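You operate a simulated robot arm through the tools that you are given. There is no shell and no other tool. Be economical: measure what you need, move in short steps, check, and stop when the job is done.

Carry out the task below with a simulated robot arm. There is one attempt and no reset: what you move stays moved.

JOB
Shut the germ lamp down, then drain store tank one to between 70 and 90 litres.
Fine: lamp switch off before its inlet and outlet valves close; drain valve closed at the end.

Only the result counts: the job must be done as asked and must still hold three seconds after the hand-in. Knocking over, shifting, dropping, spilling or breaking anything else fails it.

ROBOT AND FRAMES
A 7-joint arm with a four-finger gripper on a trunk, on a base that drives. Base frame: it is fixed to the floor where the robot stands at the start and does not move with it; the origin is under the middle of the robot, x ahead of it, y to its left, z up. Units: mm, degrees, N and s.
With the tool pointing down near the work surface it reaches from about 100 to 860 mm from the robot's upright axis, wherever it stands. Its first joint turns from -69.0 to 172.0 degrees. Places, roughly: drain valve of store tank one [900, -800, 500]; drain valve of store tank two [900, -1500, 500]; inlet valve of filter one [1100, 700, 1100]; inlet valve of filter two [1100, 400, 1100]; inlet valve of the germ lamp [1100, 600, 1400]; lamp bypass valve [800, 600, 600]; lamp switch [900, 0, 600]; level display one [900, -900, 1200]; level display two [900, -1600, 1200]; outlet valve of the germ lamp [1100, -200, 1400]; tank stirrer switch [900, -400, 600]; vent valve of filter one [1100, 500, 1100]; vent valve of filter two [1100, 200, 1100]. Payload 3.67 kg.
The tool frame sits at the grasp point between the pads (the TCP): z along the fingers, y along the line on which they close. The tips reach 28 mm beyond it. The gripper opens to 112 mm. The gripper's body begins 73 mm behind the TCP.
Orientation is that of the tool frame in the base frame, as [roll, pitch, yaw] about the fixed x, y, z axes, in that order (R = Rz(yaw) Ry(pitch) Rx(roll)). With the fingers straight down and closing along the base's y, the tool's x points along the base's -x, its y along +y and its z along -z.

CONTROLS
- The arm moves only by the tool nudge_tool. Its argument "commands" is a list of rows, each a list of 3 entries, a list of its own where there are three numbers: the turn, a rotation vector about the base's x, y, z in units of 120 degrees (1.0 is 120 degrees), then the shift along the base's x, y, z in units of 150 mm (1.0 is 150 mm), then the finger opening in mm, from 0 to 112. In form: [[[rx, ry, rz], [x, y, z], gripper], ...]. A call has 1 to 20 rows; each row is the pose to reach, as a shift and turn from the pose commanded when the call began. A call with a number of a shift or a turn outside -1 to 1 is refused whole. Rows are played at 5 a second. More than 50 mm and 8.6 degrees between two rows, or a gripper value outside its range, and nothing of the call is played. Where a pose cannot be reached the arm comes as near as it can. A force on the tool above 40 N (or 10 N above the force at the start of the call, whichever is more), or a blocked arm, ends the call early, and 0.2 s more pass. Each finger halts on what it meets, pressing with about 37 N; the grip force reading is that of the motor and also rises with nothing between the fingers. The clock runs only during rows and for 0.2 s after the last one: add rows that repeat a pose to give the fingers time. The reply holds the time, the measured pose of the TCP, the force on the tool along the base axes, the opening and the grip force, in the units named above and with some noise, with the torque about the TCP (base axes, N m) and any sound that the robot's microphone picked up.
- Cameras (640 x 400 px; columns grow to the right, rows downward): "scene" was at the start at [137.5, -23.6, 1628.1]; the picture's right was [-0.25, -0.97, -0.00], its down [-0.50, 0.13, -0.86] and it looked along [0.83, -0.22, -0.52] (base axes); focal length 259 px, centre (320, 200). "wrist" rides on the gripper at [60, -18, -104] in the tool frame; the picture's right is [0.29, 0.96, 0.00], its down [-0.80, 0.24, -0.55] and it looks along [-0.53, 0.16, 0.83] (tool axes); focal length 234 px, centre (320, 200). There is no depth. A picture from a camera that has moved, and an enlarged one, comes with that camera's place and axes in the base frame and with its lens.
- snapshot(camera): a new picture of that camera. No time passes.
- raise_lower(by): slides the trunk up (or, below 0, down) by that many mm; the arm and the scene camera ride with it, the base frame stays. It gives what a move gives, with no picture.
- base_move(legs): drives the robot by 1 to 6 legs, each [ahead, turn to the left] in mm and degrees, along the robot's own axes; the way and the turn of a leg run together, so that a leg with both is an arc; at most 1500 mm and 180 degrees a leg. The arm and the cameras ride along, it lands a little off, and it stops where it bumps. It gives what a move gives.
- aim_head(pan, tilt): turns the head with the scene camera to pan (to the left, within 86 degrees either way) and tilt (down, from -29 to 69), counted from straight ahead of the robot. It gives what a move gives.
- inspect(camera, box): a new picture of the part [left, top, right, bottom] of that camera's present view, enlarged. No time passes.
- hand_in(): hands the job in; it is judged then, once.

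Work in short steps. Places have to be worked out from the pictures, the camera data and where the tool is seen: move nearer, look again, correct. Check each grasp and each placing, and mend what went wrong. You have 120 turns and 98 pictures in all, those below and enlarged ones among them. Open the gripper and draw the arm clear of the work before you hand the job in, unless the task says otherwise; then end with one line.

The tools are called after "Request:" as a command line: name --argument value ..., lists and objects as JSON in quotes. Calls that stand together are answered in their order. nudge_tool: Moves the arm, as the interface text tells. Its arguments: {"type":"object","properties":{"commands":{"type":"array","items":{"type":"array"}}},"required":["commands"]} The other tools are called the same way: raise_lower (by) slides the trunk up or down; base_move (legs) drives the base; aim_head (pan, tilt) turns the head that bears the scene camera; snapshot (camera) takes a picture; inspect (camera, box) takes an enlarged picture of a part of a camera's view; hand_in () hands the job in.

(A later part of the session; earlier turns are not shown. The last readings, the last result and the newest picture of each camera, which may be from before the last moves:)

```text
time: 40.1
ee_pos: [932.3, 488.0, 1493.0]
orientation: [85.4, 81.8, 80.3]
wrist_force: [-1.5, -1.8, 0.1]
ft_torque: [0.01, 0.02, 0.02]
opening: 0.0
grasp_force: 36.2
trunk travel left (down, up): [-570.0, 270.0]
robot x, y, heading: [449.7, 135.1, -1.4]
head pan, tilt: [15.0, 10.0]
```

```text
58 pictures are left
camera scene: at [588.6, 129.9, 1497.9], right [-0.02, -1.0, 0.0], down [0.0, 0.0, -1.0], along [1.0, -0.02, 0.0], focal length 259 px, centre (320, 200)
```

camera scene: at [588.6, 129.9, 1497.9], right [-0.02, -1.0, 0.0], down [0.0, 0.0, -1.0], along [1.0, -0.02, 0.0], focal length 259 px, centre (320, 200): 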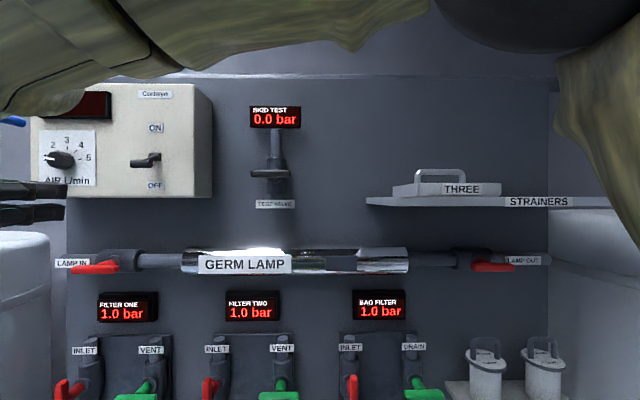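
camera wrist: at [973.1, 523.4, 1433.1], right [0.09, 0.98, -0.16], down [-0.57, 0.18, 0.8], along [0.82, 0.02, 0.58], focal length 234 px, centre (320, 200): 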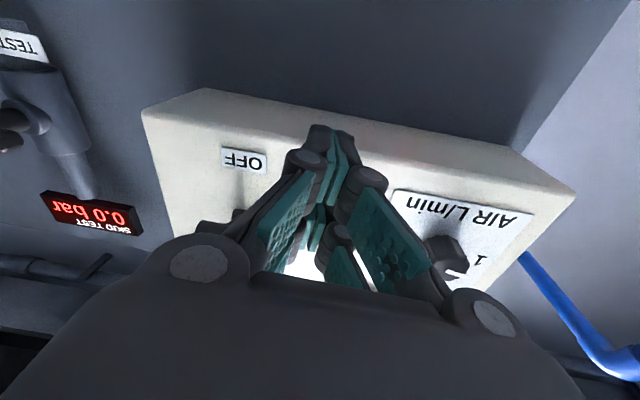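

The arm's elbow is leaning on the head because the robot stands too close. I back off and relocate to about (290, 400), more straight in front of the inlet lever.

Request:
base_move --legs '[[-220, 0], [0, -60], [-300, 0], [0, 60], [180, 0]]'

Request:
snapshot --camera "scene"

Request:
snapshot --camera "wrist"

```text
time: 49.8
ee_pos: [754.6, 759.0, 1493.7]
orientation: [86.2, 81.8, 81.6]
wrist_force: [0.4, 0.1, -0.1]
ft_torque: [0.03, -0.03, 0.01]
opening: 0.0
grasp_force: 36.0
trunk travel left (down, up): [-570.0, 270.0]
robot x, y, heading: [274.4, 400.9, -1.1]
head pan, tilt: [15.0, 10.0]
```

```text
57 pictures are left
camera scene: at [414.1, 399.1, 1494.6], right [0.0, -1.0, 0.0], down [-0.04, 0.0, -1.0], along [1.0, 0.0, -0.04], focal length 259 px, centre (320, 200)
```

scene: 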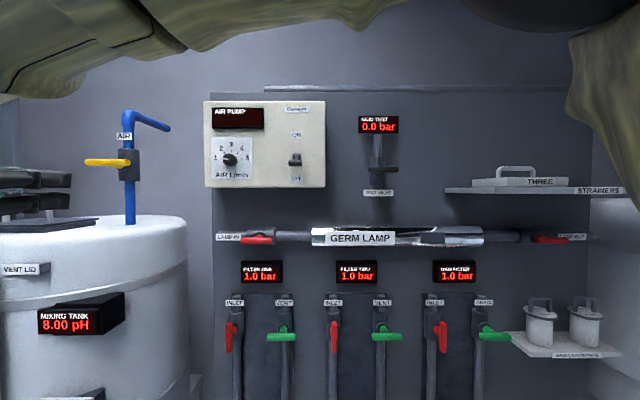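

```text
56 pictures are left
camera wrist: at [651.2, 758.5, 1430.1], right [0.08, 0.99, -0.15], down [-0.55, 0.17, 0.82], along [0.83, 0.02, 0.56], focal length 234 px, centre (320, 200)
```

wrist: 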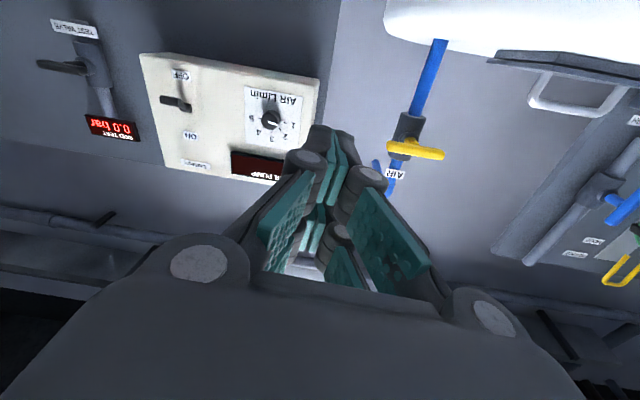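

The robot stands well now. I bring the tool outward toward the lever while straightening its orientation.

Request:
nudge_tool --commands '[[[-0.02, 0, 0.01], [0.25, -0.15, -0.1], 0], [[-0.04, 0, 0.02], [0.5, -0.3, -0.2], 0], [[-0.068, 0, 0.038], [0.75, -0.45, -0.3], 0], [[-0.068, 0, 0.038], [1, -0.6, -0.4], 0], [[-0.068, 0, 0.038], [1, -0.8, -0.55], 0], [[-0.068, 0, 0.038], [1, -1, -0.66], 0]]'

Request:
nudge_tool --commands '[[[0, 0, 0], [0.25, 0, 0], 0], [[0, 0, 0], [0.5, -0.07, 0], 0], [[0, 0, 0], [0.7, -0.07, 0], 0]]'

Request:
snapshot --camera "wrist"

Request:
snapshot --camera "scene"

```text
time: 51.2
ee_pos: [901.5, 608.2, 1394.0]
orientation: [4.1, 89.0, 4.1]
wrist_force: [0.2, -0.2, -1.0]
ft_torque: [0.02, -0.04, 0.01]
opening: 0.1
grasp_force: 35.7
trunk travel left (down, up): [-570.0, 270.0]
robot x, y, heading: [273.7, 401.7, -0.9]
head pan, tilt: [15.0, 10.0]
```

```text
time: 52.0
ee_pos: [1008.9, 600.6, 1395.3]
orientation: [-5.8, 89.1, -5.6]
wrist_force: [-0.3, 0.1, 0.1]
ft_torque: [0.0, -0.03, 0.01]
opening: 0.0
grasp_force: 35.8
trunk travel left (down, up): [-570.0, 270.0]
robot x, y, heading: [272.3, 399.1, -0.8]
head pan, tilt: [15.0, 10.0]
```

```text
55 pictures are left
camera wrist: at [906.5, 582.7, 1332.2], right [0.0, 0.96, -0.29], down [-0.57, 0.24, 0.79], along [0.82, 0.16, 0.54], focal length 234 px, centre (320, 200)
```

wrist: 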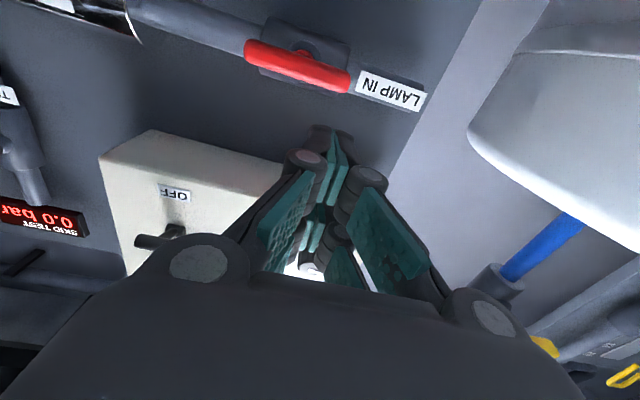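

```text
54 pictures are left
camera scene: at [413.2, 423.2, 1481.9], right [0.24, -0.97, 0.0], down [-0.17, -0.04, -0.98], along [0.95, 0.24, -0.18], focal length 259 px, centre (320, 200)
```

scene: 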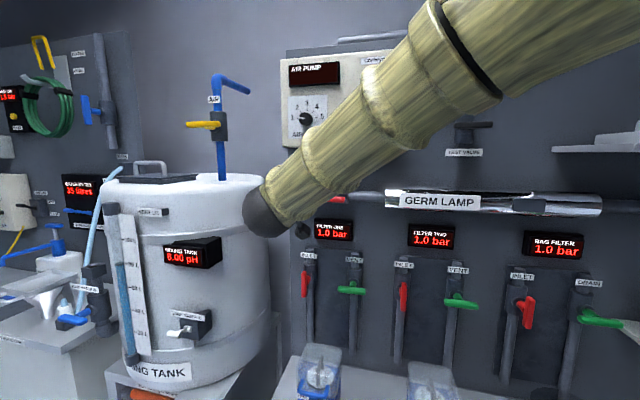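

Lever axis measured at (1108, 571, 1352). I advance in x to bar depth above its left half.

Request:
nudge_tool --commands '[[[0, 0, 0], [0.27, 0, 0], 0], [[0, 0, 0], [0.53, 0, 0], 0]]'

Request:
snapshot --camera "wrist"

```text
time: 52.6
ee_pos: [1087.3, 598.5, 1394.3]
orientation: [-1.0, 89.1, -1.0]
wrist_force: [0.6, 0.4, 0.6]
ft_torque: [0.01, 0.0, -0.02]
opening: 0.1
grasp_force: 35.5
trunk travel left (down, up): [-570.0, 270.0]
robot x, y, heading: [270.9, 399.4, -0.9]
head pan, tilt: [15.0, 10.0]
```

```text
53 pictures are left
camera wrist: at [985.8, 580.3, 1332.5], right [0.0, 0.96, -0.29], down [-0.57, 0.24, 0.79], along [0.82, 0.16, 0.54], focal length 234 px, centre (320, 200)
```

wrist: 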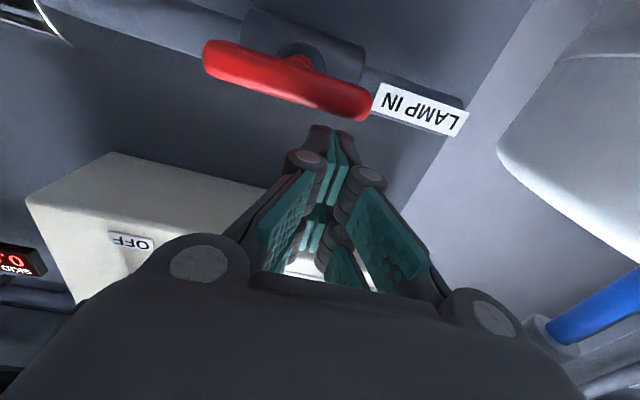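

Geometry confirmed (bar y 532–611, z 1352). Now push its left end down along the arc.

Request:
nudge_tool --commands '[[[0, 0, 0], [0.016, 0.02, -0.08], 0], [[0, 0, 0], [0.016, 0.02, -0.16], 0], [[0, 0, 0], [0.016, 0.05, -0.24], 0], [[0, 0, 0], [0.016, 0.055, -0.32], 0], [[0, 0, 0], [0.016, 0.03, -0.41], 0], [[0, 0, 0], [0.016, -0.02, -0.475], 0], [[0, 0, 0], [0.016, -0.06, -0.5], 0], [[0, 0, 0], [0.016, -0.1, -0.5], 0]]'

Request:
snapshot --camera "wrist"

```text
time: 53.2
ee_pos: [1089.5, 602.3, 1387.4]
orientation: [7.5, 88.1, 7.5]
wrist_force: [0.9, 2.6, 8.7]
ft_torque: [0.0, -0.2, -0.02]
opening: 0.0
grasp_force: 35.8
trunk travel left (down, up): [-570.0, 270.0]
robot x, y, heading: [273.4, 400.7, -1.0]
head pan, tilt: [15.0, 10.0]
stopped in row 2: the force on the tool passed its limit at 50 N (the readings are from after the stop); the commanded pose is now the measured one
```

```text
52 pictures are left
camera wrist: at [988.5, 583.2, 1323.4], right [0.01, 0.96, -0.28], down [-0.58, 0.24, 0.78], along [0.81, 0.16, 0.56], focal length 234 px, centre (320, 200)
```

wrist: 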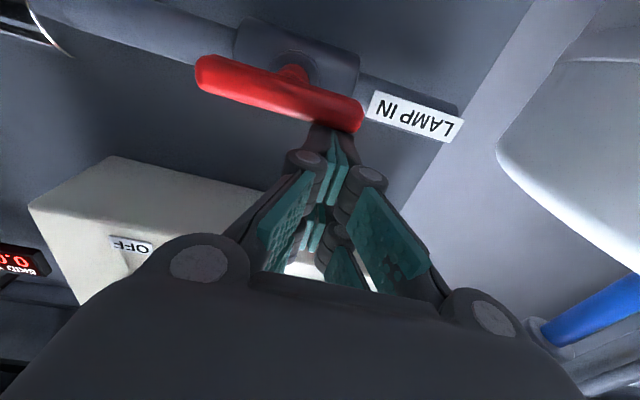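

The left end resists being pushed down, so the lever closes the other way. I hop over and push the right end down instead.

Request:
nudge_tool --commands '[[[0, 0, 0], [0, 0, 0.1], 0], [[0, 0, 0], [0, -0.2, 0.1], 0], [[0, 0, 0], [0, -0.413, 0.08], 0]]'

Request:
nudge_tool --commands '[[[0, 0, 0], [0, 0, -0.08], 0], [[0, 0, 0], [0, 0, -0.16], 0], [[0, 0, 0], [0, -0.037, -0.24], 0], [[0, 0, 0], [0, -0.044, -0.333], 0], [[0, 0, 0], [0, -0.02, -0.42], 0], [[0, 0, 0], [0, 0.03, -0.493], 0], [[0, 0, 0], [0, 0.067, -0.52], 0], [[0, 0, 0], [0, 0.1, -0.52], 0]]'

Request:
snapshot --camera "wrist"

```text
time: 54.0
ee_pos: [1091.6, 535.7, 1396.9]
orientation: [6.7, 88.1, 6.7]
wrist_force: [-0.2, -0.2, 0.3]
ft_torque: [0.04, 0.02, 0.01]
opening: 0.1
grasp_force: 35.9
trunk travel left (down, up): [-570.0, 270.0]
robot x, y, heading: [268.9, 399.8, -0.9]
head pan, tilt: [15.0, 10.0]
```

```text
time: 55.8
ee_pos: [1090.9, 551.0, 1317.9]
orientation: [7.6, 88.2, 7.4]
wrist_force: [-3.1, -6.5, -2.5]
ft_torque: [-0.06, 0.07, -0.11]
opening: 0.0
grasp_force: 36.3
trunk travel left (down, up): [-570.0, 270.0]
robot x, y, heading: [267.8, 396.2, -0.8]
head pan, tilt: [15.0, 10.0]
```

```text
51 pictures are left
camera wrist: at [989.4, 534.7, 1254.3], right [0.01, 0.96, -0.28], down [-0.58, 0.24, 0.78], along [0.82, 0.16, 0.56], focal length 234 px, centre (320, 200)
```

wrist: 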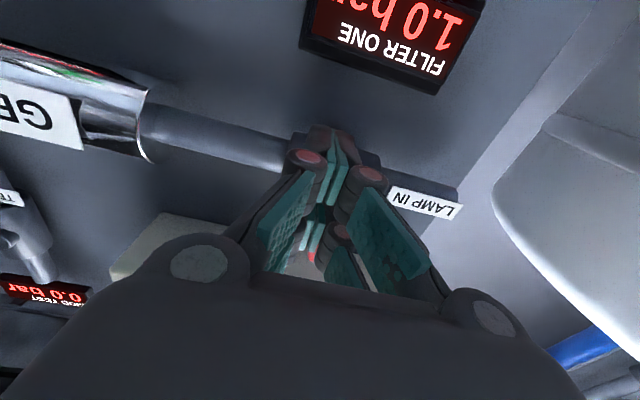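

The lever followed. I press a bit further to its stop, then withdraw and check.

Request:
nudge_tool --commands '[[[0, 0, 0], [0, 0.04, 0], 0], [[0, 0, 0], [0, 0.07, 0], 0], [[0, 0, 0], [0, 0.1, 0], 0]]'

Request:
nudge_tool --commands '[[[0, 0, 0], [0, -0.15, 0], 0], [[0, 0, 0], [-0.3, -0.15, 0], 0], [[0, 0, 0], [-0.6, -0.15, 0], 0], [[0, 0, 0], [-0.85, -0.15, 0], 0]]'

Request:
snapshot --camera "wrist"

Request:
inspect --camera "scene" --box '[220, 130, 480, 290]'

```text
time: 56.4
ee_pos: [1091.3, 552.1, 1319.2]
orientation: [12.2, 88.3, 11.5]
wrist_force: [-6.4, -23.4, -4.5]
ft_torque: [0.2, -0.07, -0.35]
opening: 0.1
grasp_force: 35.3
trunk travel left (down, up): [-570.0, 270.0]
robot x, y, heading: [270.9, 400.4, -1.3]
head pan, tilt: [15.0, 10.0]
stopped in row 2: the force on the tool passed its limit at 44 N (the readings are from after the stop); the commanded pose is now the measured one
```

```text
time: 57.4
ee_pos: [956.1, 542.5, 1323.2]
orientation: [-2.4, 87.9, -2.6]
wrist_force: [-0.6, 0.0, 0.4]
ft_torque: [0.0, 0.11, -0.02]
opening: 0.0
grasp_force: 36.0
trunk travel left (down, up): [-570.0, 270.0]
robot x, y, heading: [271.6, 398.5, -1.2]
head pan, tilt: [15.0, 10.0]
```

```text
50 pictures are left
camera wrist: at [855.4, 525.5, 1258.8], right [0.01, 0.96, -0.29], down [-0.58, 0.24, 0.78], along [0.81, 0.16, 0.56], focal length 234 px, centre (320, 200)
```

wrist: 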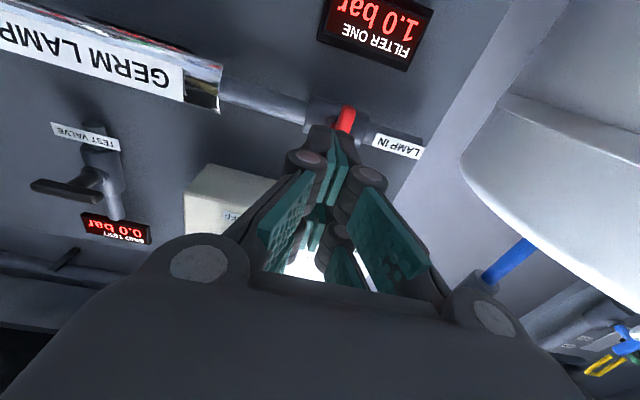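

```text
2.46 times, centred on (350, 210) of scene
camera zoom: at [406.3, 423.4, 1484.0], right [0.24, -0.97, 0.0], down [-0.15, -0.04, -0.99], along [0.96, 0.23, -0.16], focal length 637 px, centre (246, 175)
```

zoom: 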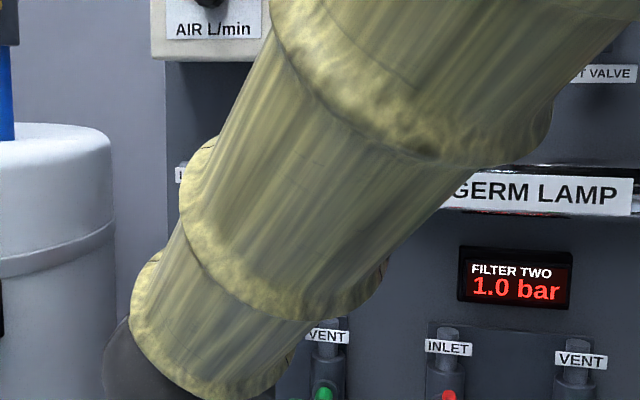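

The inlet lever is now crosswise (vertical). I retract the arm and drive to the mirrored place for the outlet valve, with clearance for the turns.

Request:
nudge_tool --commands '[[[0, 0, 0], [-0.3, 0, 0.1], 0], [[0, 0, 0], [-0.6, 0, 0.15], 0], [[0, 0, 0], [-0.8, 0, 0.2], 0]]'

Request:
base_move --legs '[[-300, 0], [0, -90], [770, 0], [0, 91]]'

Request:
snapshot --camera "scene"

```text
time: 58.2
ee_pos: [842.3, 532.6, 1351.7]
orientation: [10.1, 88.3, 9.7]
wrist_force: [-0.4, 0.2, 0.3]
ft_torque: [0.0, 0.03, 0.02]
opening: 0.0
grasp_force: 35.2
trunk travel left (down, up): [-570.0, 270.0]
robot x, y, heading: [270.1, 403.1, -1.1]
head pan, tilt: [15.0, 10.0]
```

```text
time: 71.7
ee_pos: [517.8, -206.0, 1350.7]
orientation: [8.8, 88.4, 10.4]
wrist_force: [-0.5, 0.1, -0.1]
ft_torque: [0.01, 0.04, 0.01]
opening: 0.0
grasp_force: 35.7
trunk travel left (down, up): [-570.0, 270.0]
robot x, y, heading: [-51.2, -358.7, 1.3]
head pan, tilt: [15.0, 10.0]
```

```text
48 pictures are left
camera scene: at [88.8, -332.8, 1482.1], right [0.27, -0.96, 0.0], down [-0.17, -0.05, -0.98], along [0.95, 0.27, -0.17], focal length 259 px, centre (320, 200)
```

scene: 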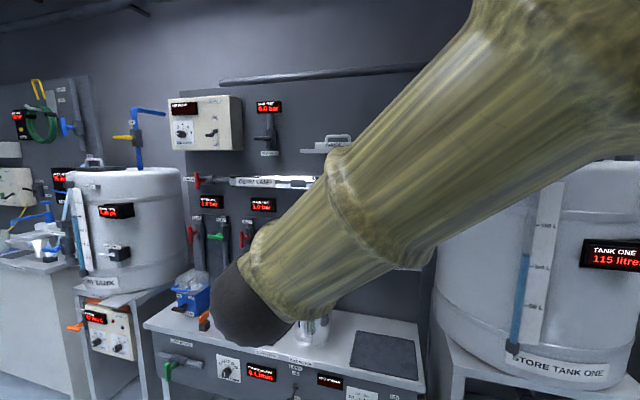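

Inlet lever stands vertical, tank still 115 L. I drive forward 330 and look at the outlet valve.

Request:
base_move --legs '[[330, -1.3]]'

Request:
snapshot --camera "wrist"

Request:
snapshot --camera "scene"

```text
time: 73.9
ee_pos: [856.3, -215.0, 1349.7]
orientation: [9.4, 88.5, 9.7]
wrist_force: [0.7, -0.2, -1.1]
ft_torque: [0.03, -0.02, -0.01]
opening: 0.0
grasp_force: 35.6
trunk travel left (down, up): [-570.0, 270.0]
robot x, y, heading: [283.7, -356.1, -0.3]
head pan, tilt: [15.0, 10.0]
```

```text
47 pictures are left
camera wrist: at [755.1, -232.5, 1286.0], right [0.0, 0.96, -0.28], down [-0.58, 0.23, 0.78], along [0.82, 0.16, 0.55], focal length 234 px, centre (320, 200)
```

wrist: 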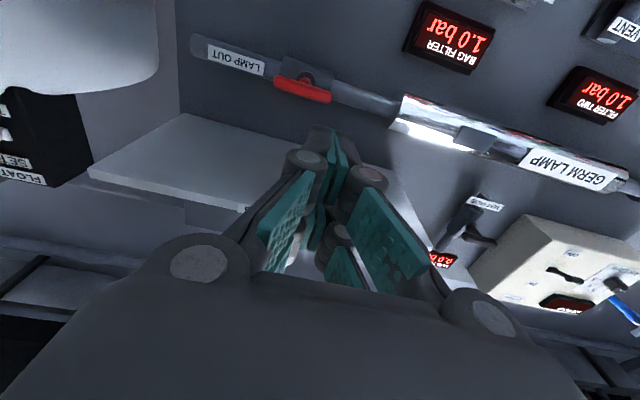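

```text
46 pictures are left
camera scene: at [425.1, -334.1, 1481.9], right [0.25, -0.97, 0.0], down [-0.17, -0.04, -0.98], along [0.95, 0.25, -0.17], focal length 259 px, centre (320, 200)
```

scene: 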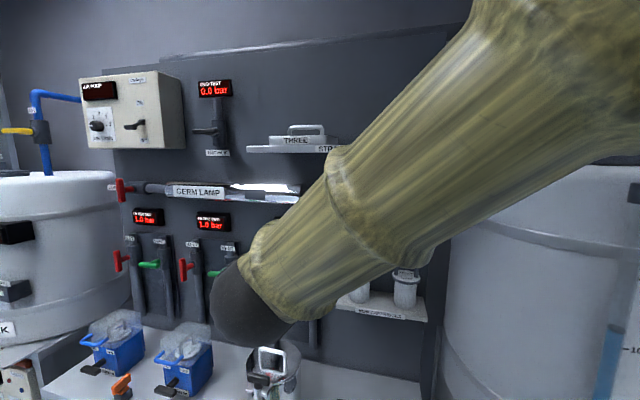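

Outlet lever centre is at (1108, -238, 1352). I move to above its right half, first at x=1000, then to bar depth.

Request:
nudge_tool --commands '[[[0, 0, 0], [0.24, -0.1, 0.08], 0], [[0, 0, 0], [0.48, -0.2, 0.16], 0], [[0, 0, 0], [0.72, -0.3, 0.24], 0], [[0, 0, 0], [0.96, -0.367, 0.31], 0]]'

Request:
nudge_tool --commands '[[[0, 0, 0], [0.3, 0, 0], 0], [[0, 0, 0], [0.6, 0, 0], 0]]'

Request:
snapshot --camera "wrist"

```text
time: 74.9
ee_pos: [998.7, -269.8, 1396.7]
orientation: [9.1, 88.4, 9.4]
wrist_force: [-0.1, 0.7, -0.1]
ft_torque: [-0.01, -0.06, 0.0]
opening: 0.2
grasp_force: 35.5
trunk travel left (down, up): [-570.0, 270.0]
robot x, y, heading: [283.1, -355.6, -0.2]
head pan, tilt: [15.0, 10.0]
```

```text
time: 75.5
ee_pos: [1087.0, -268.3, 1399.9]
orientation: [6.6, 88.4, 6.8]
wrist_force: [0.0, -0.5, -0.6]
ft_torque: [0.02, 0.01, 0.0]
opening: 0.1
grasp_force: 35.7
trunk travel left (down, up): [-570.0, 270.0]
robot x, y, heading: [282.4, -353.2, -0.2]
head pan, tilt: [15.0, 10.0]
```

```text
45 pictures are left
camera wrist: at [985.7, -286.4, 1335.4], right [0.0, 0.96, -0.28], down [-0.58, 0.23, 0.78], along [0.82, 0.16, 0.55], focal length 234 px, centre (320, 200)
```

wrist: 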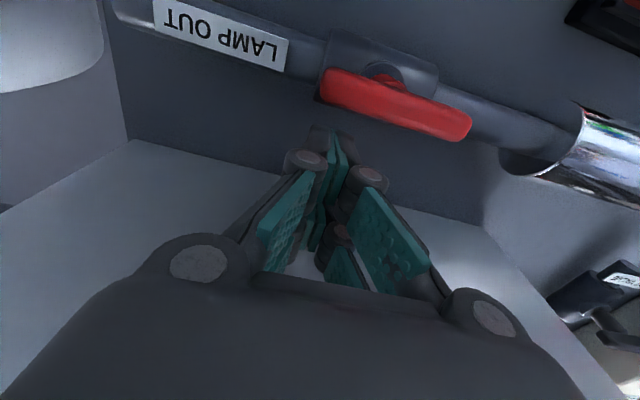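

Bar spans y -281…-200, as expected. I push the right end down along the same arc.

Request:
nudge_tool --commands '[[[0, 0, 0], [0, -0.01, -0.08], 0], [[0, 0, 0], [0, -0.013, -0.16], 0], [[0, 0, 0], [0, -0.05, -0.24], 0], [[0, 0, 0], [0, -0.057, -0.333], 0], [[0, 0, 0], [0, -0.033, -0.42], 0], [[0, 0, 0], [0, 0.017, -0.493], 0], [[0, 0, 0], [0, 0.054, -0.52], 0], [[0, 0, 0], [0, 0.087, -0.52], 0]]'

Request:
snapshot --camera "wrist"

```text
time: 77.3
ee_pos: [1089.7, -258.4, 1315.5]
orientation: [10.5, 88.3, 10.7]
wrist_force: [-3.4, -7.1, -2.6]
ft_torque: [-0.01, 0.02, -0.13]
opening: 0.2
grasp_force: 35.2
trunk travel left (down, up): [-570.0, 270.0]
robot x, y, heading: [283.8, -355.8, -0.4]
head pan, tilt: [15.0, 10.0]
```

```text
44 pictures are left
camera wrist: at [987.4, -275.8, 1253.2], right [0.0, 0.96, -0.28], down [-0.58, 0.23, 0.78], along [0.82, 0.16, 0.55], focal length 234 px, centre (320, 200)
```

wrist: 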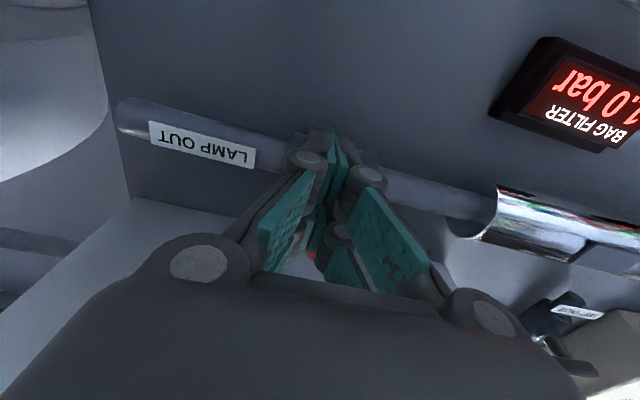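

It turned as well. Press a little more to the stop, then withdraw and check.

Request:
nudge_tool --commands '[[[0, 0, 0], [0, 0.04, 0], 0], [[0, 0, 0], [0, 0.07, 0], 0], [[0, 0, 0], [0, 0.1, 0], 0]]'

Request:
nudge_tool --commands '[[[0, 0, 0], [0, -0.15, 0], 0], [[0, 0, 0], [-0.3, -0.15, 0], 0], [[0, 0, 0], [-0.6, -0.15, 0], 0], [[0, 0, 0], [-0.9, -0.15, -0.05], 0]]'

Request:
inspect --camera "wrist" --box '[160, 0, 480, 200]'

Request:
aim_head --pan 15 --tilt 5

Request:
snapshot --camera "scene"

```text
time: 77.9
ee_pos: [1089.3, -257.6, 1316.2]
orientation: [16.0, 88.4, 15.5]
wrist_force: [-5.5, -23.1, -1.3]
ft_torque: [0.27, -0.05, -0.35]
opening: 0.0
grasp_force: 35.3
trunk travel left (down, up): [-570.0, 270.0]
robot x, y, heading: [282.9, -358.2, -0.4]
head pan, tilt: [15.0, 10.0]
stopped in row 2: the force on the tool passed its limit at 44 N (the readings are from after the stop); the commanded pose is now the measured one
```

```text
time: 78.9
ee_pos: [952.0, -276.1, 1310.5]
orientation: [11.6, 88.5, 11.6]
wrist_force: [-0.3, 0.6, -0.2]
ft_torque: [-0.03, 0.03, 0.0]
opening: 0.1
grasp_force: 36.1
trunk travel left (down, up): [-570.0, 270.0]
robot x, y, heading: [286.3, -361.6, -0.4]
head pan, tilt: [15.0, 10.0]
```

```text
2.00 times, centred on (320, 100) of wrist
camera zoom: at [851.5, -292.1, 1247.2], right [0.01, 0.96, -0.28], down [-0.58, 0.24, 0.78], along [0.82, 0.15, 0.55], focal length 468 px, centre (320, 400)
```

zoom: 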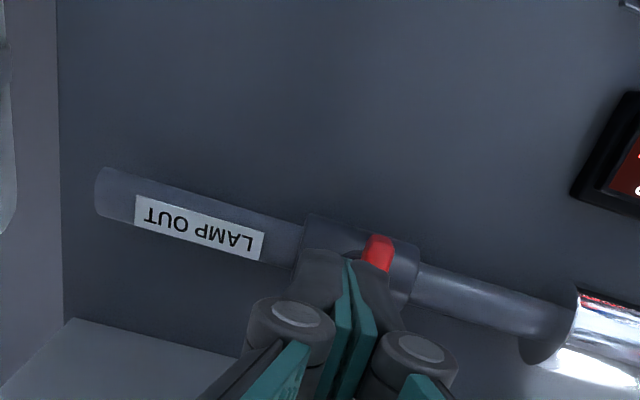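

```text
time: 79.5
ee_pos: [954.0, -274.3, 1309.1]
orientation: [11.6, 88.6, 11.3]
wrist_force: [1.3, 0.3, 0.1]
ft_torque: [0.0, -0.01, -0.01]
opening: 0.2
grasp_force: 36.1
trunk travel left (down, up): [-570.0, 270.0]
robot x, y, heading: [285.9, -356.1, -0.6]
head pan, tilt: [15.0, 5.0]
```

```text
42 pictures are left
camera scene: at [422.9, -334.9, 1490.1], right [0.25, -0.97, 0.0], down [-0.09, -0.02, -1.0], along [0.96, 0.25, -0.09], focal length 259 px, centre (320, 200)
```

scene: 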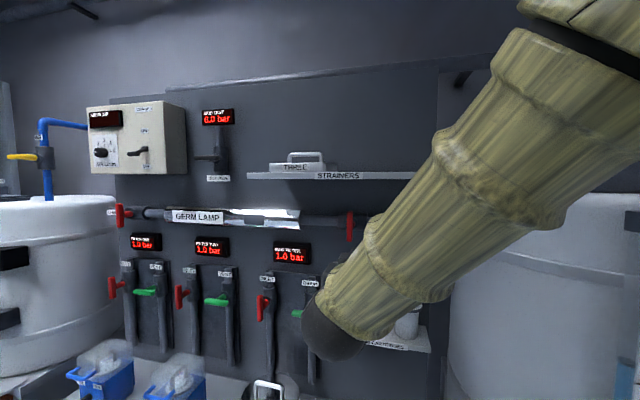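

Both lamp levers now stand vertical (closed), lamp is off. Next the drain valve of tank one, triangulated roughly (944, -867, 485); I retract, drive in front of it and lower the trunk.

Request:
nudge_tool --commands '[[[0, 0, 0], [-0.3, 0, 0], 0], [[0, 0, 0], [-0.6, 0, 0], 0], [[0, 0, 0], [-0.8, 0, 0], 0]]'

Request:
base_move --legs '[[-330, 0], [0, -90], [500, 0], [0, 90.5]]'

Request:
raise_lower --by -400

Request:
aim_head --pan -10 --tilt 20

Request:
snapshot --camera "scene"

```text
time: 80.3
ee_pos: [833.1, -274.9, 1306.8]
orientation: [12.0, 88.5, 11.9]
wrist_force: [0.0, -0.5, 0.1]
ft_torque: [0.01, 0.0, 0.01]
opening: 0.0
grasp_force: 35.7
trunk travel left (down, up): [-570.0, 270.0]
robot x, y, heading: [284.0, -359.9, -0.2]
head pan, tilt: [15.0, 5.0]
```

```text
time: 92.9
ee_pos: [491.7, -764.6, 1306.8]
orientation: [11.7, 88.4, 13.6]
wrist_force: [-0.4, -0.7, 0.0]
ft_torque: [-0.01, -0.01, 0.0]
opening: 0.1
grasp_force: 36.0
trunk travel left (down, up): [-570.0, 270.0]
robot x, y, heading: [-59.0, -863.3, 1.4]
head pan, tilt: [15.0, 5.0]
```

```text
time: 96.7
ee_pos: [489.4, -764.6, 907.8]
orientation: [12.0, 88.6, 13.8]
wrist_force: [0.2, 0.3, 0.1]
ft_torque: [0.01, 0.03, 0.0]
opening: 0.1
grasp_force: 35.3
trunk travel left (down, up): [-170.0, 670.0]
robot x, y, heading: [-53.6, -866.5, 1.4]
head pan, tilt: [15.0, 5.0]
```

```text
time: 97.6
ee_pos: [490.4, -764.3, 906.1]
orientation: [12.0, 88.5, 13.8]
wrist_force: [-0.2, -0.8, -0.6]
ft_torque: [-0.01, -0.01, 0.0]
opening: 0.0
grasp_force: 35.3
trunk travel left (down, up): [-170.0, 670.0]
robot x, y, heading: [-56.8, -863.4, 1.6]
head pan, tilt: [-10.0, 20.0]
```

```text
41 pictures are left
camera scene: at [84.8, -877.7, 1065.9], right [-0.15, -0.99, 0.0], down [-0.34, 0.05, -0.94], along [0.93, -0.14, -0.34], focal length 259 px, centre (320, 200)
```

scene: 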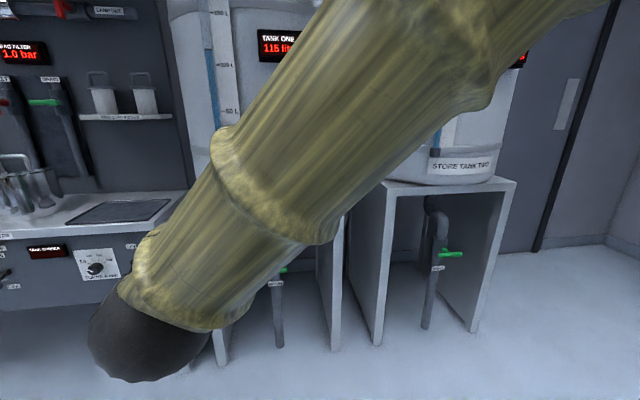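

The arm hides the valve from the scene camera; I lower the trunk the rest and use the wrist camera.

Request:
raise_lower --by -165

Request:
snapshot --camera "wrist"

Request:
snapshot --camera "scene"

```text
time: 99.5
ee_pos: [490.4, -764.8, 741.4]
orientation: [12.1, 88.4, 13.8]
wrist_force: [-0.1, 0.2, -1.4]
ft_torque: [0.02, 0.01, 0.0]
opening: 0.3
grasp_force: 35.1
trunk travel left (down, up): [-5.0, 835.0]
robot x, y, heading: [-62.3, -865.7, 1.6]
head pan, tilt: [-10.0, 20.0]
```

```text
40 pictures are left
camera wrist: at [389.0, -785.0, 678.6], right [-0.02, 0.96, -0.28], down [-0.58, 0.22, 0.78], along [0.81, 0.18, 0.55], focal length 234 px, centre (320, 200)
```

wrist: 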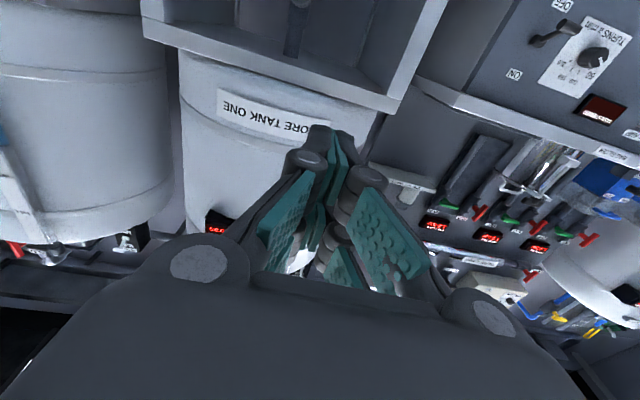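

```text
39 pictures are left
camera scene: at [84.8, -877.7, 900.9], right [-0.15, -0.99, 0.0], down [-0.34, 0.05, -0.94], along [0.93, -0.14, -0.34], focal length 259 px, centre (320, 200)
```

scene: 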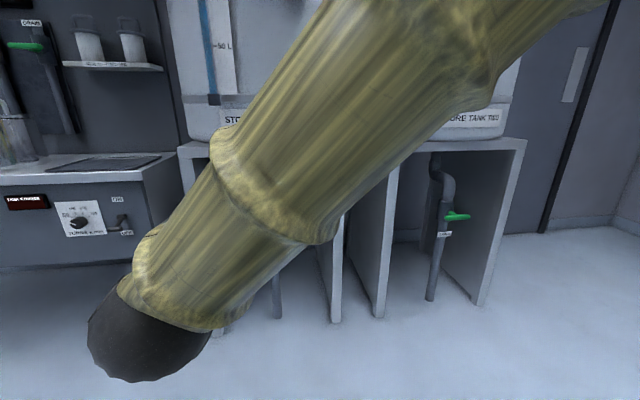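

I lower and tilt the tool ~30° downward to see under the tank stand with the wrist camera.

Request:
nudge_tool --commands '[[[0, 0.05, 0], [0, 0, -0.2], 0], [[0, 0.1, 0], [0, 0, -0.4], 0], [[0, 0.15, 0], [0, 0, -0.6], 0], [[0, 0.2, 0], [0, 0, -0.8], 0], [[0, 0.25, 0], [0, 0, -1], 0]]'

Request:
base_move --legs '[[60, -1.5]]'

Request:
snapshot --camera "wrist"

Request:
snapshot --camera "scene"

```text
time: 100.7
ee_pos: [490.7, -763.3, 592.4]
orientation: [177.5, 61.4, 179.3]
wrist_force: [-1.1, 1.4, 0.0]
ft_torque: [0.0, 0.06, 0.01]
opening: 0.0
grasp_force: 35.6
trunk travel left (down, up): [-5.0, 835.0]
robot x, y, heading: [-58.8, -864.3, 1.5]
head pan, tilt: [-10.0, 20.0]
```

```text
time: 101.7
ee_pos: [549.6, -775.4, 593.1]
orientation: [177.5, 61.4, 177.9]
wrist_force: [0.6, -0.9, 0.3]
ft_torque: [0.01, 0.02, 0.02]
opening: 0.0
grasp_force: 35.8
trunk travel left (down, up): [-5.0, 835.0]
robot x, y, heading: [-0.6, -860.8, 0.1]
head pan, tilt: [-10.0, 20.0]
```

```text
38 pictures are left
camera wrist: at [431.2, -793.6, 588.9], right [-0.14, 0.96, -0.23], down [-0.11, 0.22, 0.97], along [0.98, 0.16, 0.07], focal length 234 px, centre (320, 200)
```

wrist: 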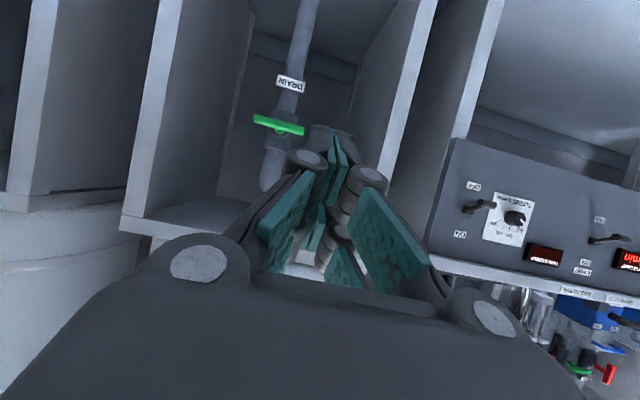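

```text
37 pictures are left
camera scene: at [142.8, -880.3, 900.8], right [-0.17, -0.99, 0.0], down [-0.34, 0.06, -0.94], along [0.93, -0.16, -0.34], focal length 259 px, centre (320, 200)
```

scene: 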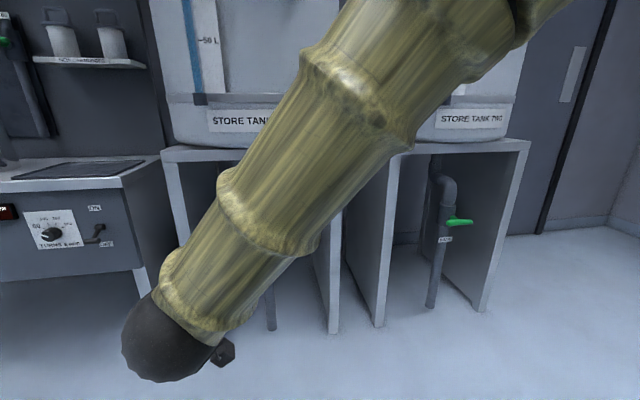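

Drain lever (T-bar, horizontal=closed) is at about (922, -836, 494). I drive in 150 mm and re-measure from closer.

Request:
base_move --legs '[[140, 0]]'

Request:
nudge_tool --commands '[[[0, 0, 0], [0.2, 0, 0], 0], [[0, 0, 0], [0.45, -0.05, -0.05], 0], [[0, 0, 0], [0.6, -0.1, -0.1], 0]]'

Request:
snapshot --camera "wrist"

Request:
snapshot --camera "scene"

```text
time: 103.0
ee_pos: [692.9, -776.4, 593.1]
orientation: [177.4, 61.5, 177.7]
wrist_force: [-0.3, -0.3, -0.7]
ft_torque: [0.03, -0.01, 0.0]
opening: 0.0
grasp_force: 35.8
trunk travel left (down, up): [-5.0, 835.0]
robot x, y, heading: [146.9, -863.6, 0.0]
head pan, tilt: [-10.0, 20.0]
```

```text
time: 103.8
ee_pos: [781.7, -791.6, 577.7]
orientation: [177.6, 61.5, 177.9]
wrist_force: [-0.2, 0.3, -0.3]
ft_torque: [0.02, 0.02, -0.01]
opening: 0.0
grasp_force: 36.0
trunk travel left (down, up): [-5.0, 835.0]
robot x, y, heading: [138.4, -859.1, -0.1]
head pan, tilt: [-10.0, 20.0]
```

```text
36 pictures are left
camera wrist: at [663.8, -809.6, 573.9], right [-0.14, 0.96, -0.23], down [-0.11, 0.22, 0.97], along [0.98, 0.16, 0.07], focal length 234 px, centre (320, 200)
```

wrist: 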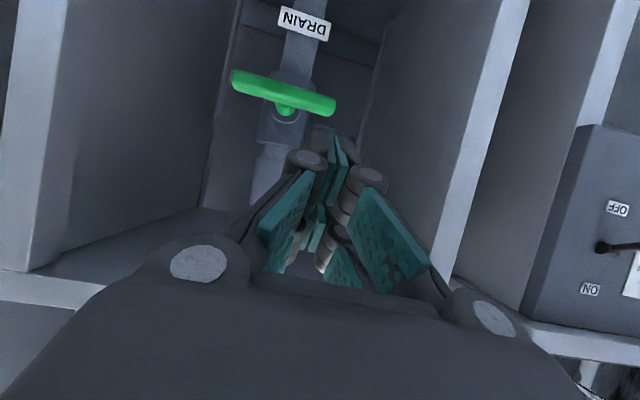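

```text
35 pictures are left
camera scene: at [284.4, -880.2, 900.8], right [-0.17, -0.98, 0.0], down [-0.34, 0.06, -0.94], along [0.93, -0.16, -0.34], focal length 259 px, centre (320, 200)
```

scene: 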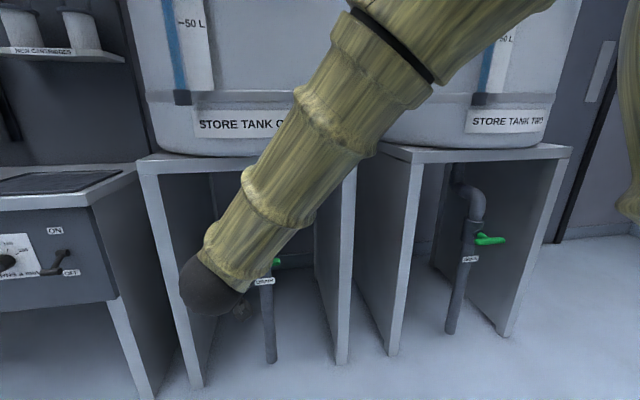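

I shift the tool 75 mm sideways for parallax to pin down the lever's depth.

Request:
nudge_tool --commands '[[[0, 0, 0], [0, 0.25, 0], 0], [[0, 0, 0], [0, 0.5, 0], 0]]'

Request:
inspect --camera "wrist" --box '[80, 0, 400, 200]'

```text
time: 104.4
ee_pos: [783.8, -715.8, 578.1]
orientation: [177.4, 61.6, 177.7]
wrist_force: [0.7, -1.0, 0.3]
ft_torque: [0.03, 0.03, 0.01]
opening: 0.1
grasp_force: 35.6
trunk travel left (down, up): [-5.0, 835.0]
robot x, y, heading: [145.3, -865.3, -0.0]
head pan, tilt: [-10.0, 20.0]
```

```text
2.00 times, centred on (240, 100) of wrist
camera zoom: at [664.2, -733.9, 573.9], right [-0.14, 0.96, -0.23], down [-0.11, 0.22, 0.97], along [0.98, 0.16, 0.07], focal length 468 px, centre (480, 400)
```

zoom: 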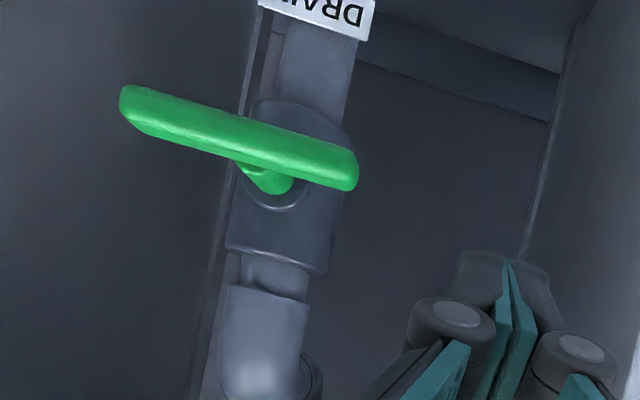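

The lever is now well located: centre (898, -828, 499), half-length 49. I move the tips above its left half.

Request:
nudge_tool --commands '[[[0, 0, 0], [0.1, -0.25, 0], 0], [[0, 0, 0], [0.2, -0.51, 0], 0], [[0, 0, 0], [0.45, -0.51, -0.1], 0], [[0, 0, 0], [0.69, -0.51, -0.21], 0]]'

Request:
snapshot --camera "wrist"

Request:
aim_head --pan -2 --tilt -15

Request:
snapshot --camera "scene"

```text
time: 105.4
ee_pos: [885.9, -794.2, 547.0]
orientation: [177.6, 61.5, 177.8]
wrist_force: [-0.1, 0.4, 0.4]
ft_torque: [-0.04, 0.06, 0.01]
opening: 0.0
grasp_force: 36.4
trunk travel left (down, up): [-5.0, 835.0]
robot x, y, heading: [142.7, -864.4, 0.1]
head pan, tilt: [-10.0, 20.0]
```

```text
33 pictures are left
camera wrist: at [765.6, -811.9, 542.5], right [-0.14, 0.96, -0.23], down [-0.11, 0.22, 0.97], along [0.98, 0.16, 0.07], focal length 234 px, centre (320, 200)
```

wrist: 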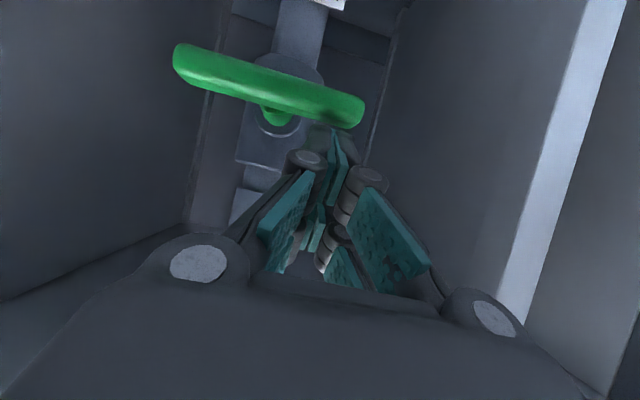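

```text
time: 106.4
ee_pos: [884.1, -792.6, 546.4]
orientation: [177.5, 61.5, 177.8]
wrist_force: [0.3, -0.4, 0.2]
ft_torque: [0.03, 0.01, -0.03]
opening: 0.0
grasp_force: 35.8
trunk travel left (down, up): [-5.0, 835.0]
robot x, y, heading: [144.6, -863.6, 0.0]
head pan, tilt: [-2.0, -15.0]
```

```text
32 pictures are left
camera scene: at [273.4, -866.9, 955.5], right [-0.03, -1.0, 0.0], down [0.26, -0.01, -0.97], along [0.97, -0.03, 0.26], focal length 259 px, centre (320, 200)
```

scene: 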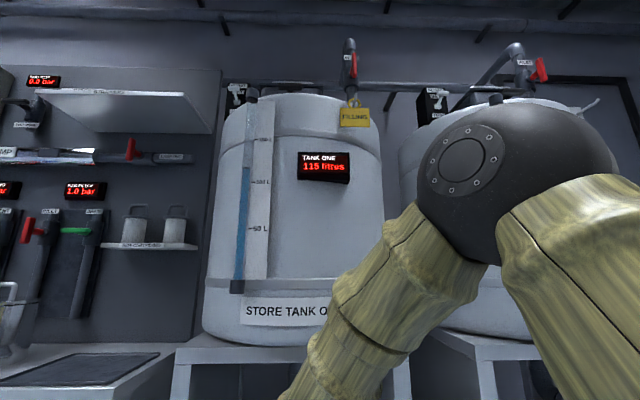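

Display reads 115 litres and is visible from here. I test pushing the left end down a little.

Request:
nudge_tool --commands '[[[0, 0, 0], [0.02, 0, -0.06], 0], [[0, 0, 0], [0.02, 0.01, -0.12], 0], [[0, 0, 0], [0.02, 0.03, -0.17], 0], [[0, 0, 0], [0.02, 0.04, -0.213], 0]]'

Request:
snapshot --camera "wrist"

Request:
inspect --camera "scene" --box '[270, 130, 370, 200]'

```text
time: 107.4
ee_pos: [889.4, -787.3, 513.6]
orientation: [177.4, 61.5, 177.9]
wrist_force: [-0.1, 1.1, 2.2]
ft_torque: [-0.01, -0.03, 0.0]
opening: 0.0
grasp_force: 36.1
trunk travel left (down, up): [-5.0, 835.0]
robot x, y, heading: [147.5, -861.0, 0.4]
head pan, tilt: [-2.0, -15.0]
```

```text
31 pictures are left
camera wrist: at [769.3, -804.2, 509.7], right [-0.14, 0.96, -0.23], down [-0.11, 0.22, 0.97], along [0.98, 0.16, 0.07], focal length 234 px, centre (320, 200)
```

wrist: 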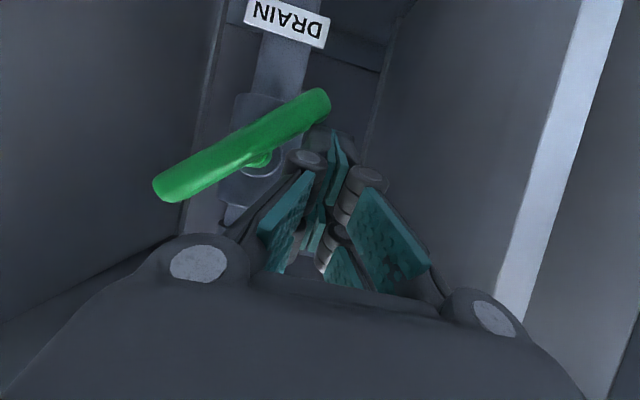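

```text
5.71 times, centred on (320, 165) of scene
camera zoom: at [273.2, -866.9, 955.5], right [-0.03, -1.0, 0.0], down [0.26, -0.01, -0.97], along [0.97, -0.03, 0.26], focal length 1479 px, centre (320, 400)
```

zoom: 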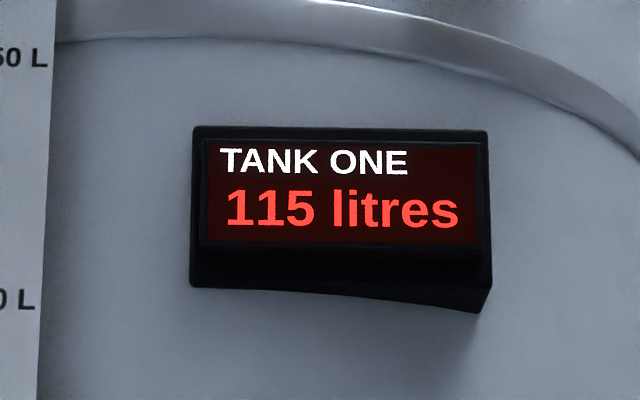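

It turns freely this way (≈40°). I open further to about 65° and see the drain rate.

Request:
nudge_tool --commands '[[[0, 0, 0], [0, 0.005, -0.1], 0], [[0, 0, 0], [0, -0.02, -0.17], 0], [[0, 0, 0], [0, -0.03, -0.2], 0], [[0, 0, 0], [0, -0.03, -0.2], 0], [[0, 0, 0], [0, -0.03, -0.2], 0]]'

Request:
inspect --camera "scene" --box '[270, 130, 370, 200]'

Request:
snapshot --camera "wrist"

```text
time: 108.6
ee_pos: [888.5, -789.3, 484.8]
orientation: [177.5, 61.5, 177.9]
wrist_force: [0.5, 0.4, -0.1]
ft_torque: [-0.01, 0.02, 0.01]
opening: 0.2
grasp_force: 35.8
trunk travel left (down, up): [-5.0, 835.0]
robot x, y, heading: [143.3, -867.4, -0.0]
head pan, tilt: [-2.0, -15.0]
```

```text
5.71 times, centred on (320, 165) of scene
camera zoom: at [273.3, -866.9, 955.5], right [-0.03, -1.0, 0.0], down [0.26, -0.01, -0.97], along [0.97, -0.03, 0.26], focal length 1479 px, centre (320, 400)
```

zoom: 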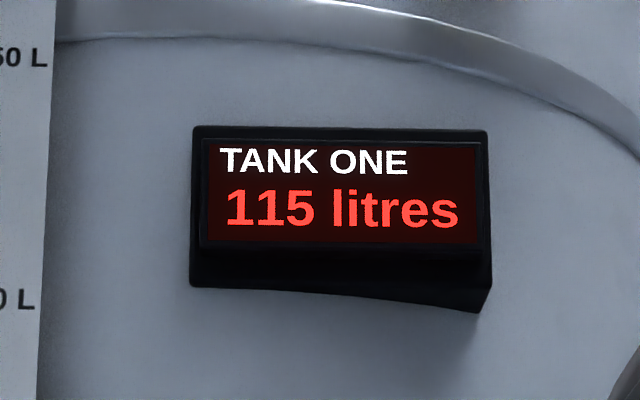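

```text
28 pictures are left
camera wrist: at [770.1, -807.4, 480.1], right [-0.14, 0.96, -0.23], down [-0.11, 0.22, 0.97], along [0.98, 0.16, 0.07], focal length 234 px, centre (320, 200)
```

wrist: 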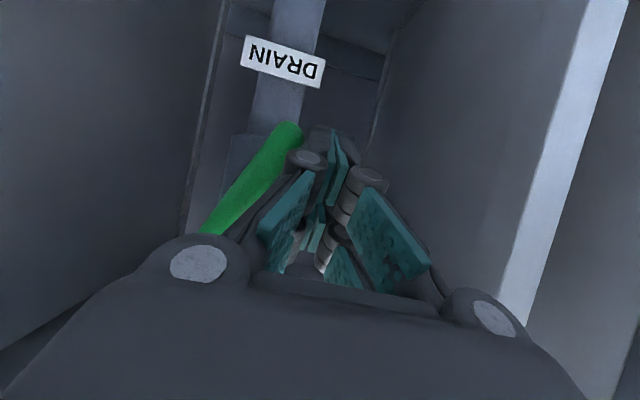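

Still 115 at about 60° open. I continue to fully open.

Request:
nudge_tool --commands '[[[0, 0, 0], [0, -0.057, -0.067], 0], [[0, 0, 0], [0, -0.097, -0.097], 0], [[0, 0, 0], [0, -0.13, -0.1], 0]]'

Request:
inspect --camera "scene" --box '[270, 130, 370, 200]'

Request:
snapshot --camera "wrist"

```text
time: 109.5
ee_pos: [889.4, -803.6, 469.7]
orientation: [177.4, 61.6, 178.4]
wrist_force: [-1.2, 6.6, 2.4]
ft_torque: [-0.15, -0.01, -0.01]
opening: 0.0
grasp_force: 36.0
trunk travel left (down, up): [-5.0, 835.0]
robot x, y, heading: [138.6, -863.2, 0.4]
head pan, tilt: [-2.0, -15.0]
stopped in row 3: the force on the tool passed its limit at 43 N (the readings are from after the stop); the commanded pose is now the measured one
```

```text
5.71 times, centred on (320, 165) of scene
camera zoom: at [273.2, -865.9, 955.5], right [-0.03, -1.0, 0.0], down [0.26, -0.01, -0.97], along [0.97, -0.03, 0.26], focal length 1479 px, centre (320, 400)
```

zoom: 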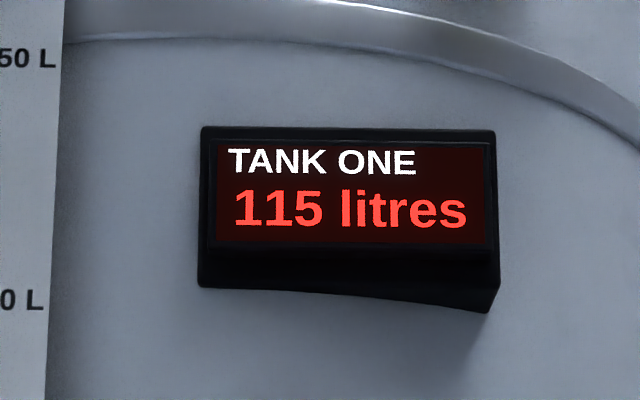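

```text
26 pictures are left
camera wrist: at [770.3, -822.5, 466.1], right [-0.15, 0.96, -0.23], down [-0.11, 0.22, 0.97], along [0.98, 0.17, 0.07], focal length 234 px, centre (320, 200)
```

wrist: 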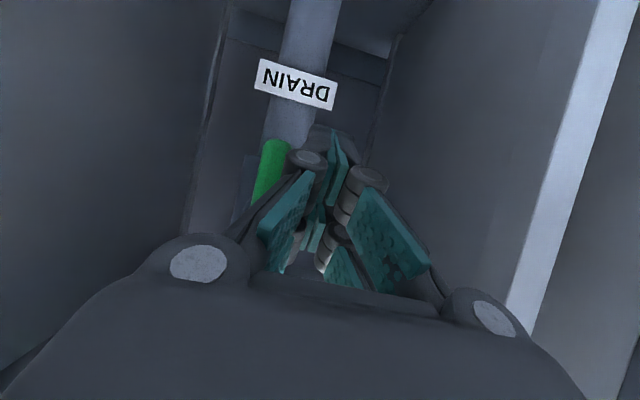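

Valve is at its open stop. I move the finger around to the top-left of the lever (ready to close) while the water runs, then read the level.

Request:
nudge_tool --commands '[[[0, 0, 0], [0, 0.12, 0], 0], [[0, 0, 0], [0, 0.14, 0.25], 0], [[0, 0, 0], [0, 0.14, 0.48], 0]]'

Request:
inspect --camera "scene" --box '[270, 130, 370, 200]'

Request:
snapshot --camera "wrist"

```text
time: 110.3
ee_pos: [890.4, -783.4, 540.9]
orientation: [177.4, 61.5, 178.3]
wrist_force: [0.6, -0.2, -0.4]
ft_torque: [0.0, -0.04, 0.04]
opening: 0.0
grasp_force: 35.7
trunk travel left (down, up): [-5.0, 835.0]
robot x, y, heading: [141.0, -871.2, 0.2]
head pan, tilt: [-2.0, -15.0]
```

```text
5.71 times, centred on (320, 165) of scene
camera zoom: at [273.9, -866.4, 955.4], right [-0.03, -1.0, 0.0], down [0.26, -0.01, -0.97], along [0.97, -0.03, 0.26], focal length 1479 px, centre (320, 400)
```

zoom: 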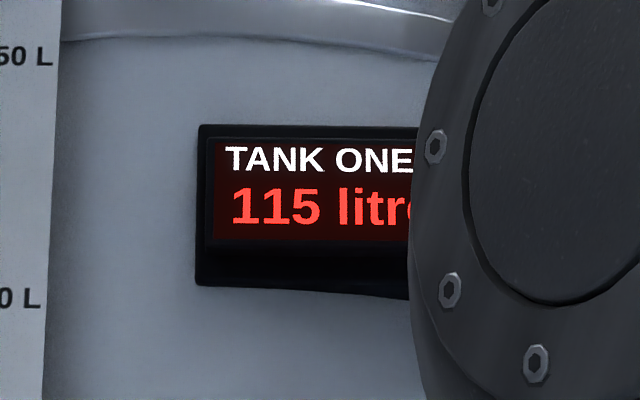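

```text
24 pictures are left
camera wrist: at [770.9, -802.2, 536.6], right [-0.15, 0.96, -0.23], down [-0.11, 0.22, 0.97], along [0.98, 0.17, 0.07], focal length 234 px, centre (320, 200)
```

wrist: 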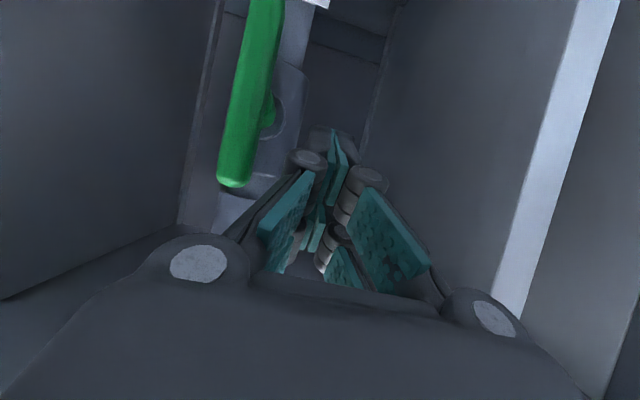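

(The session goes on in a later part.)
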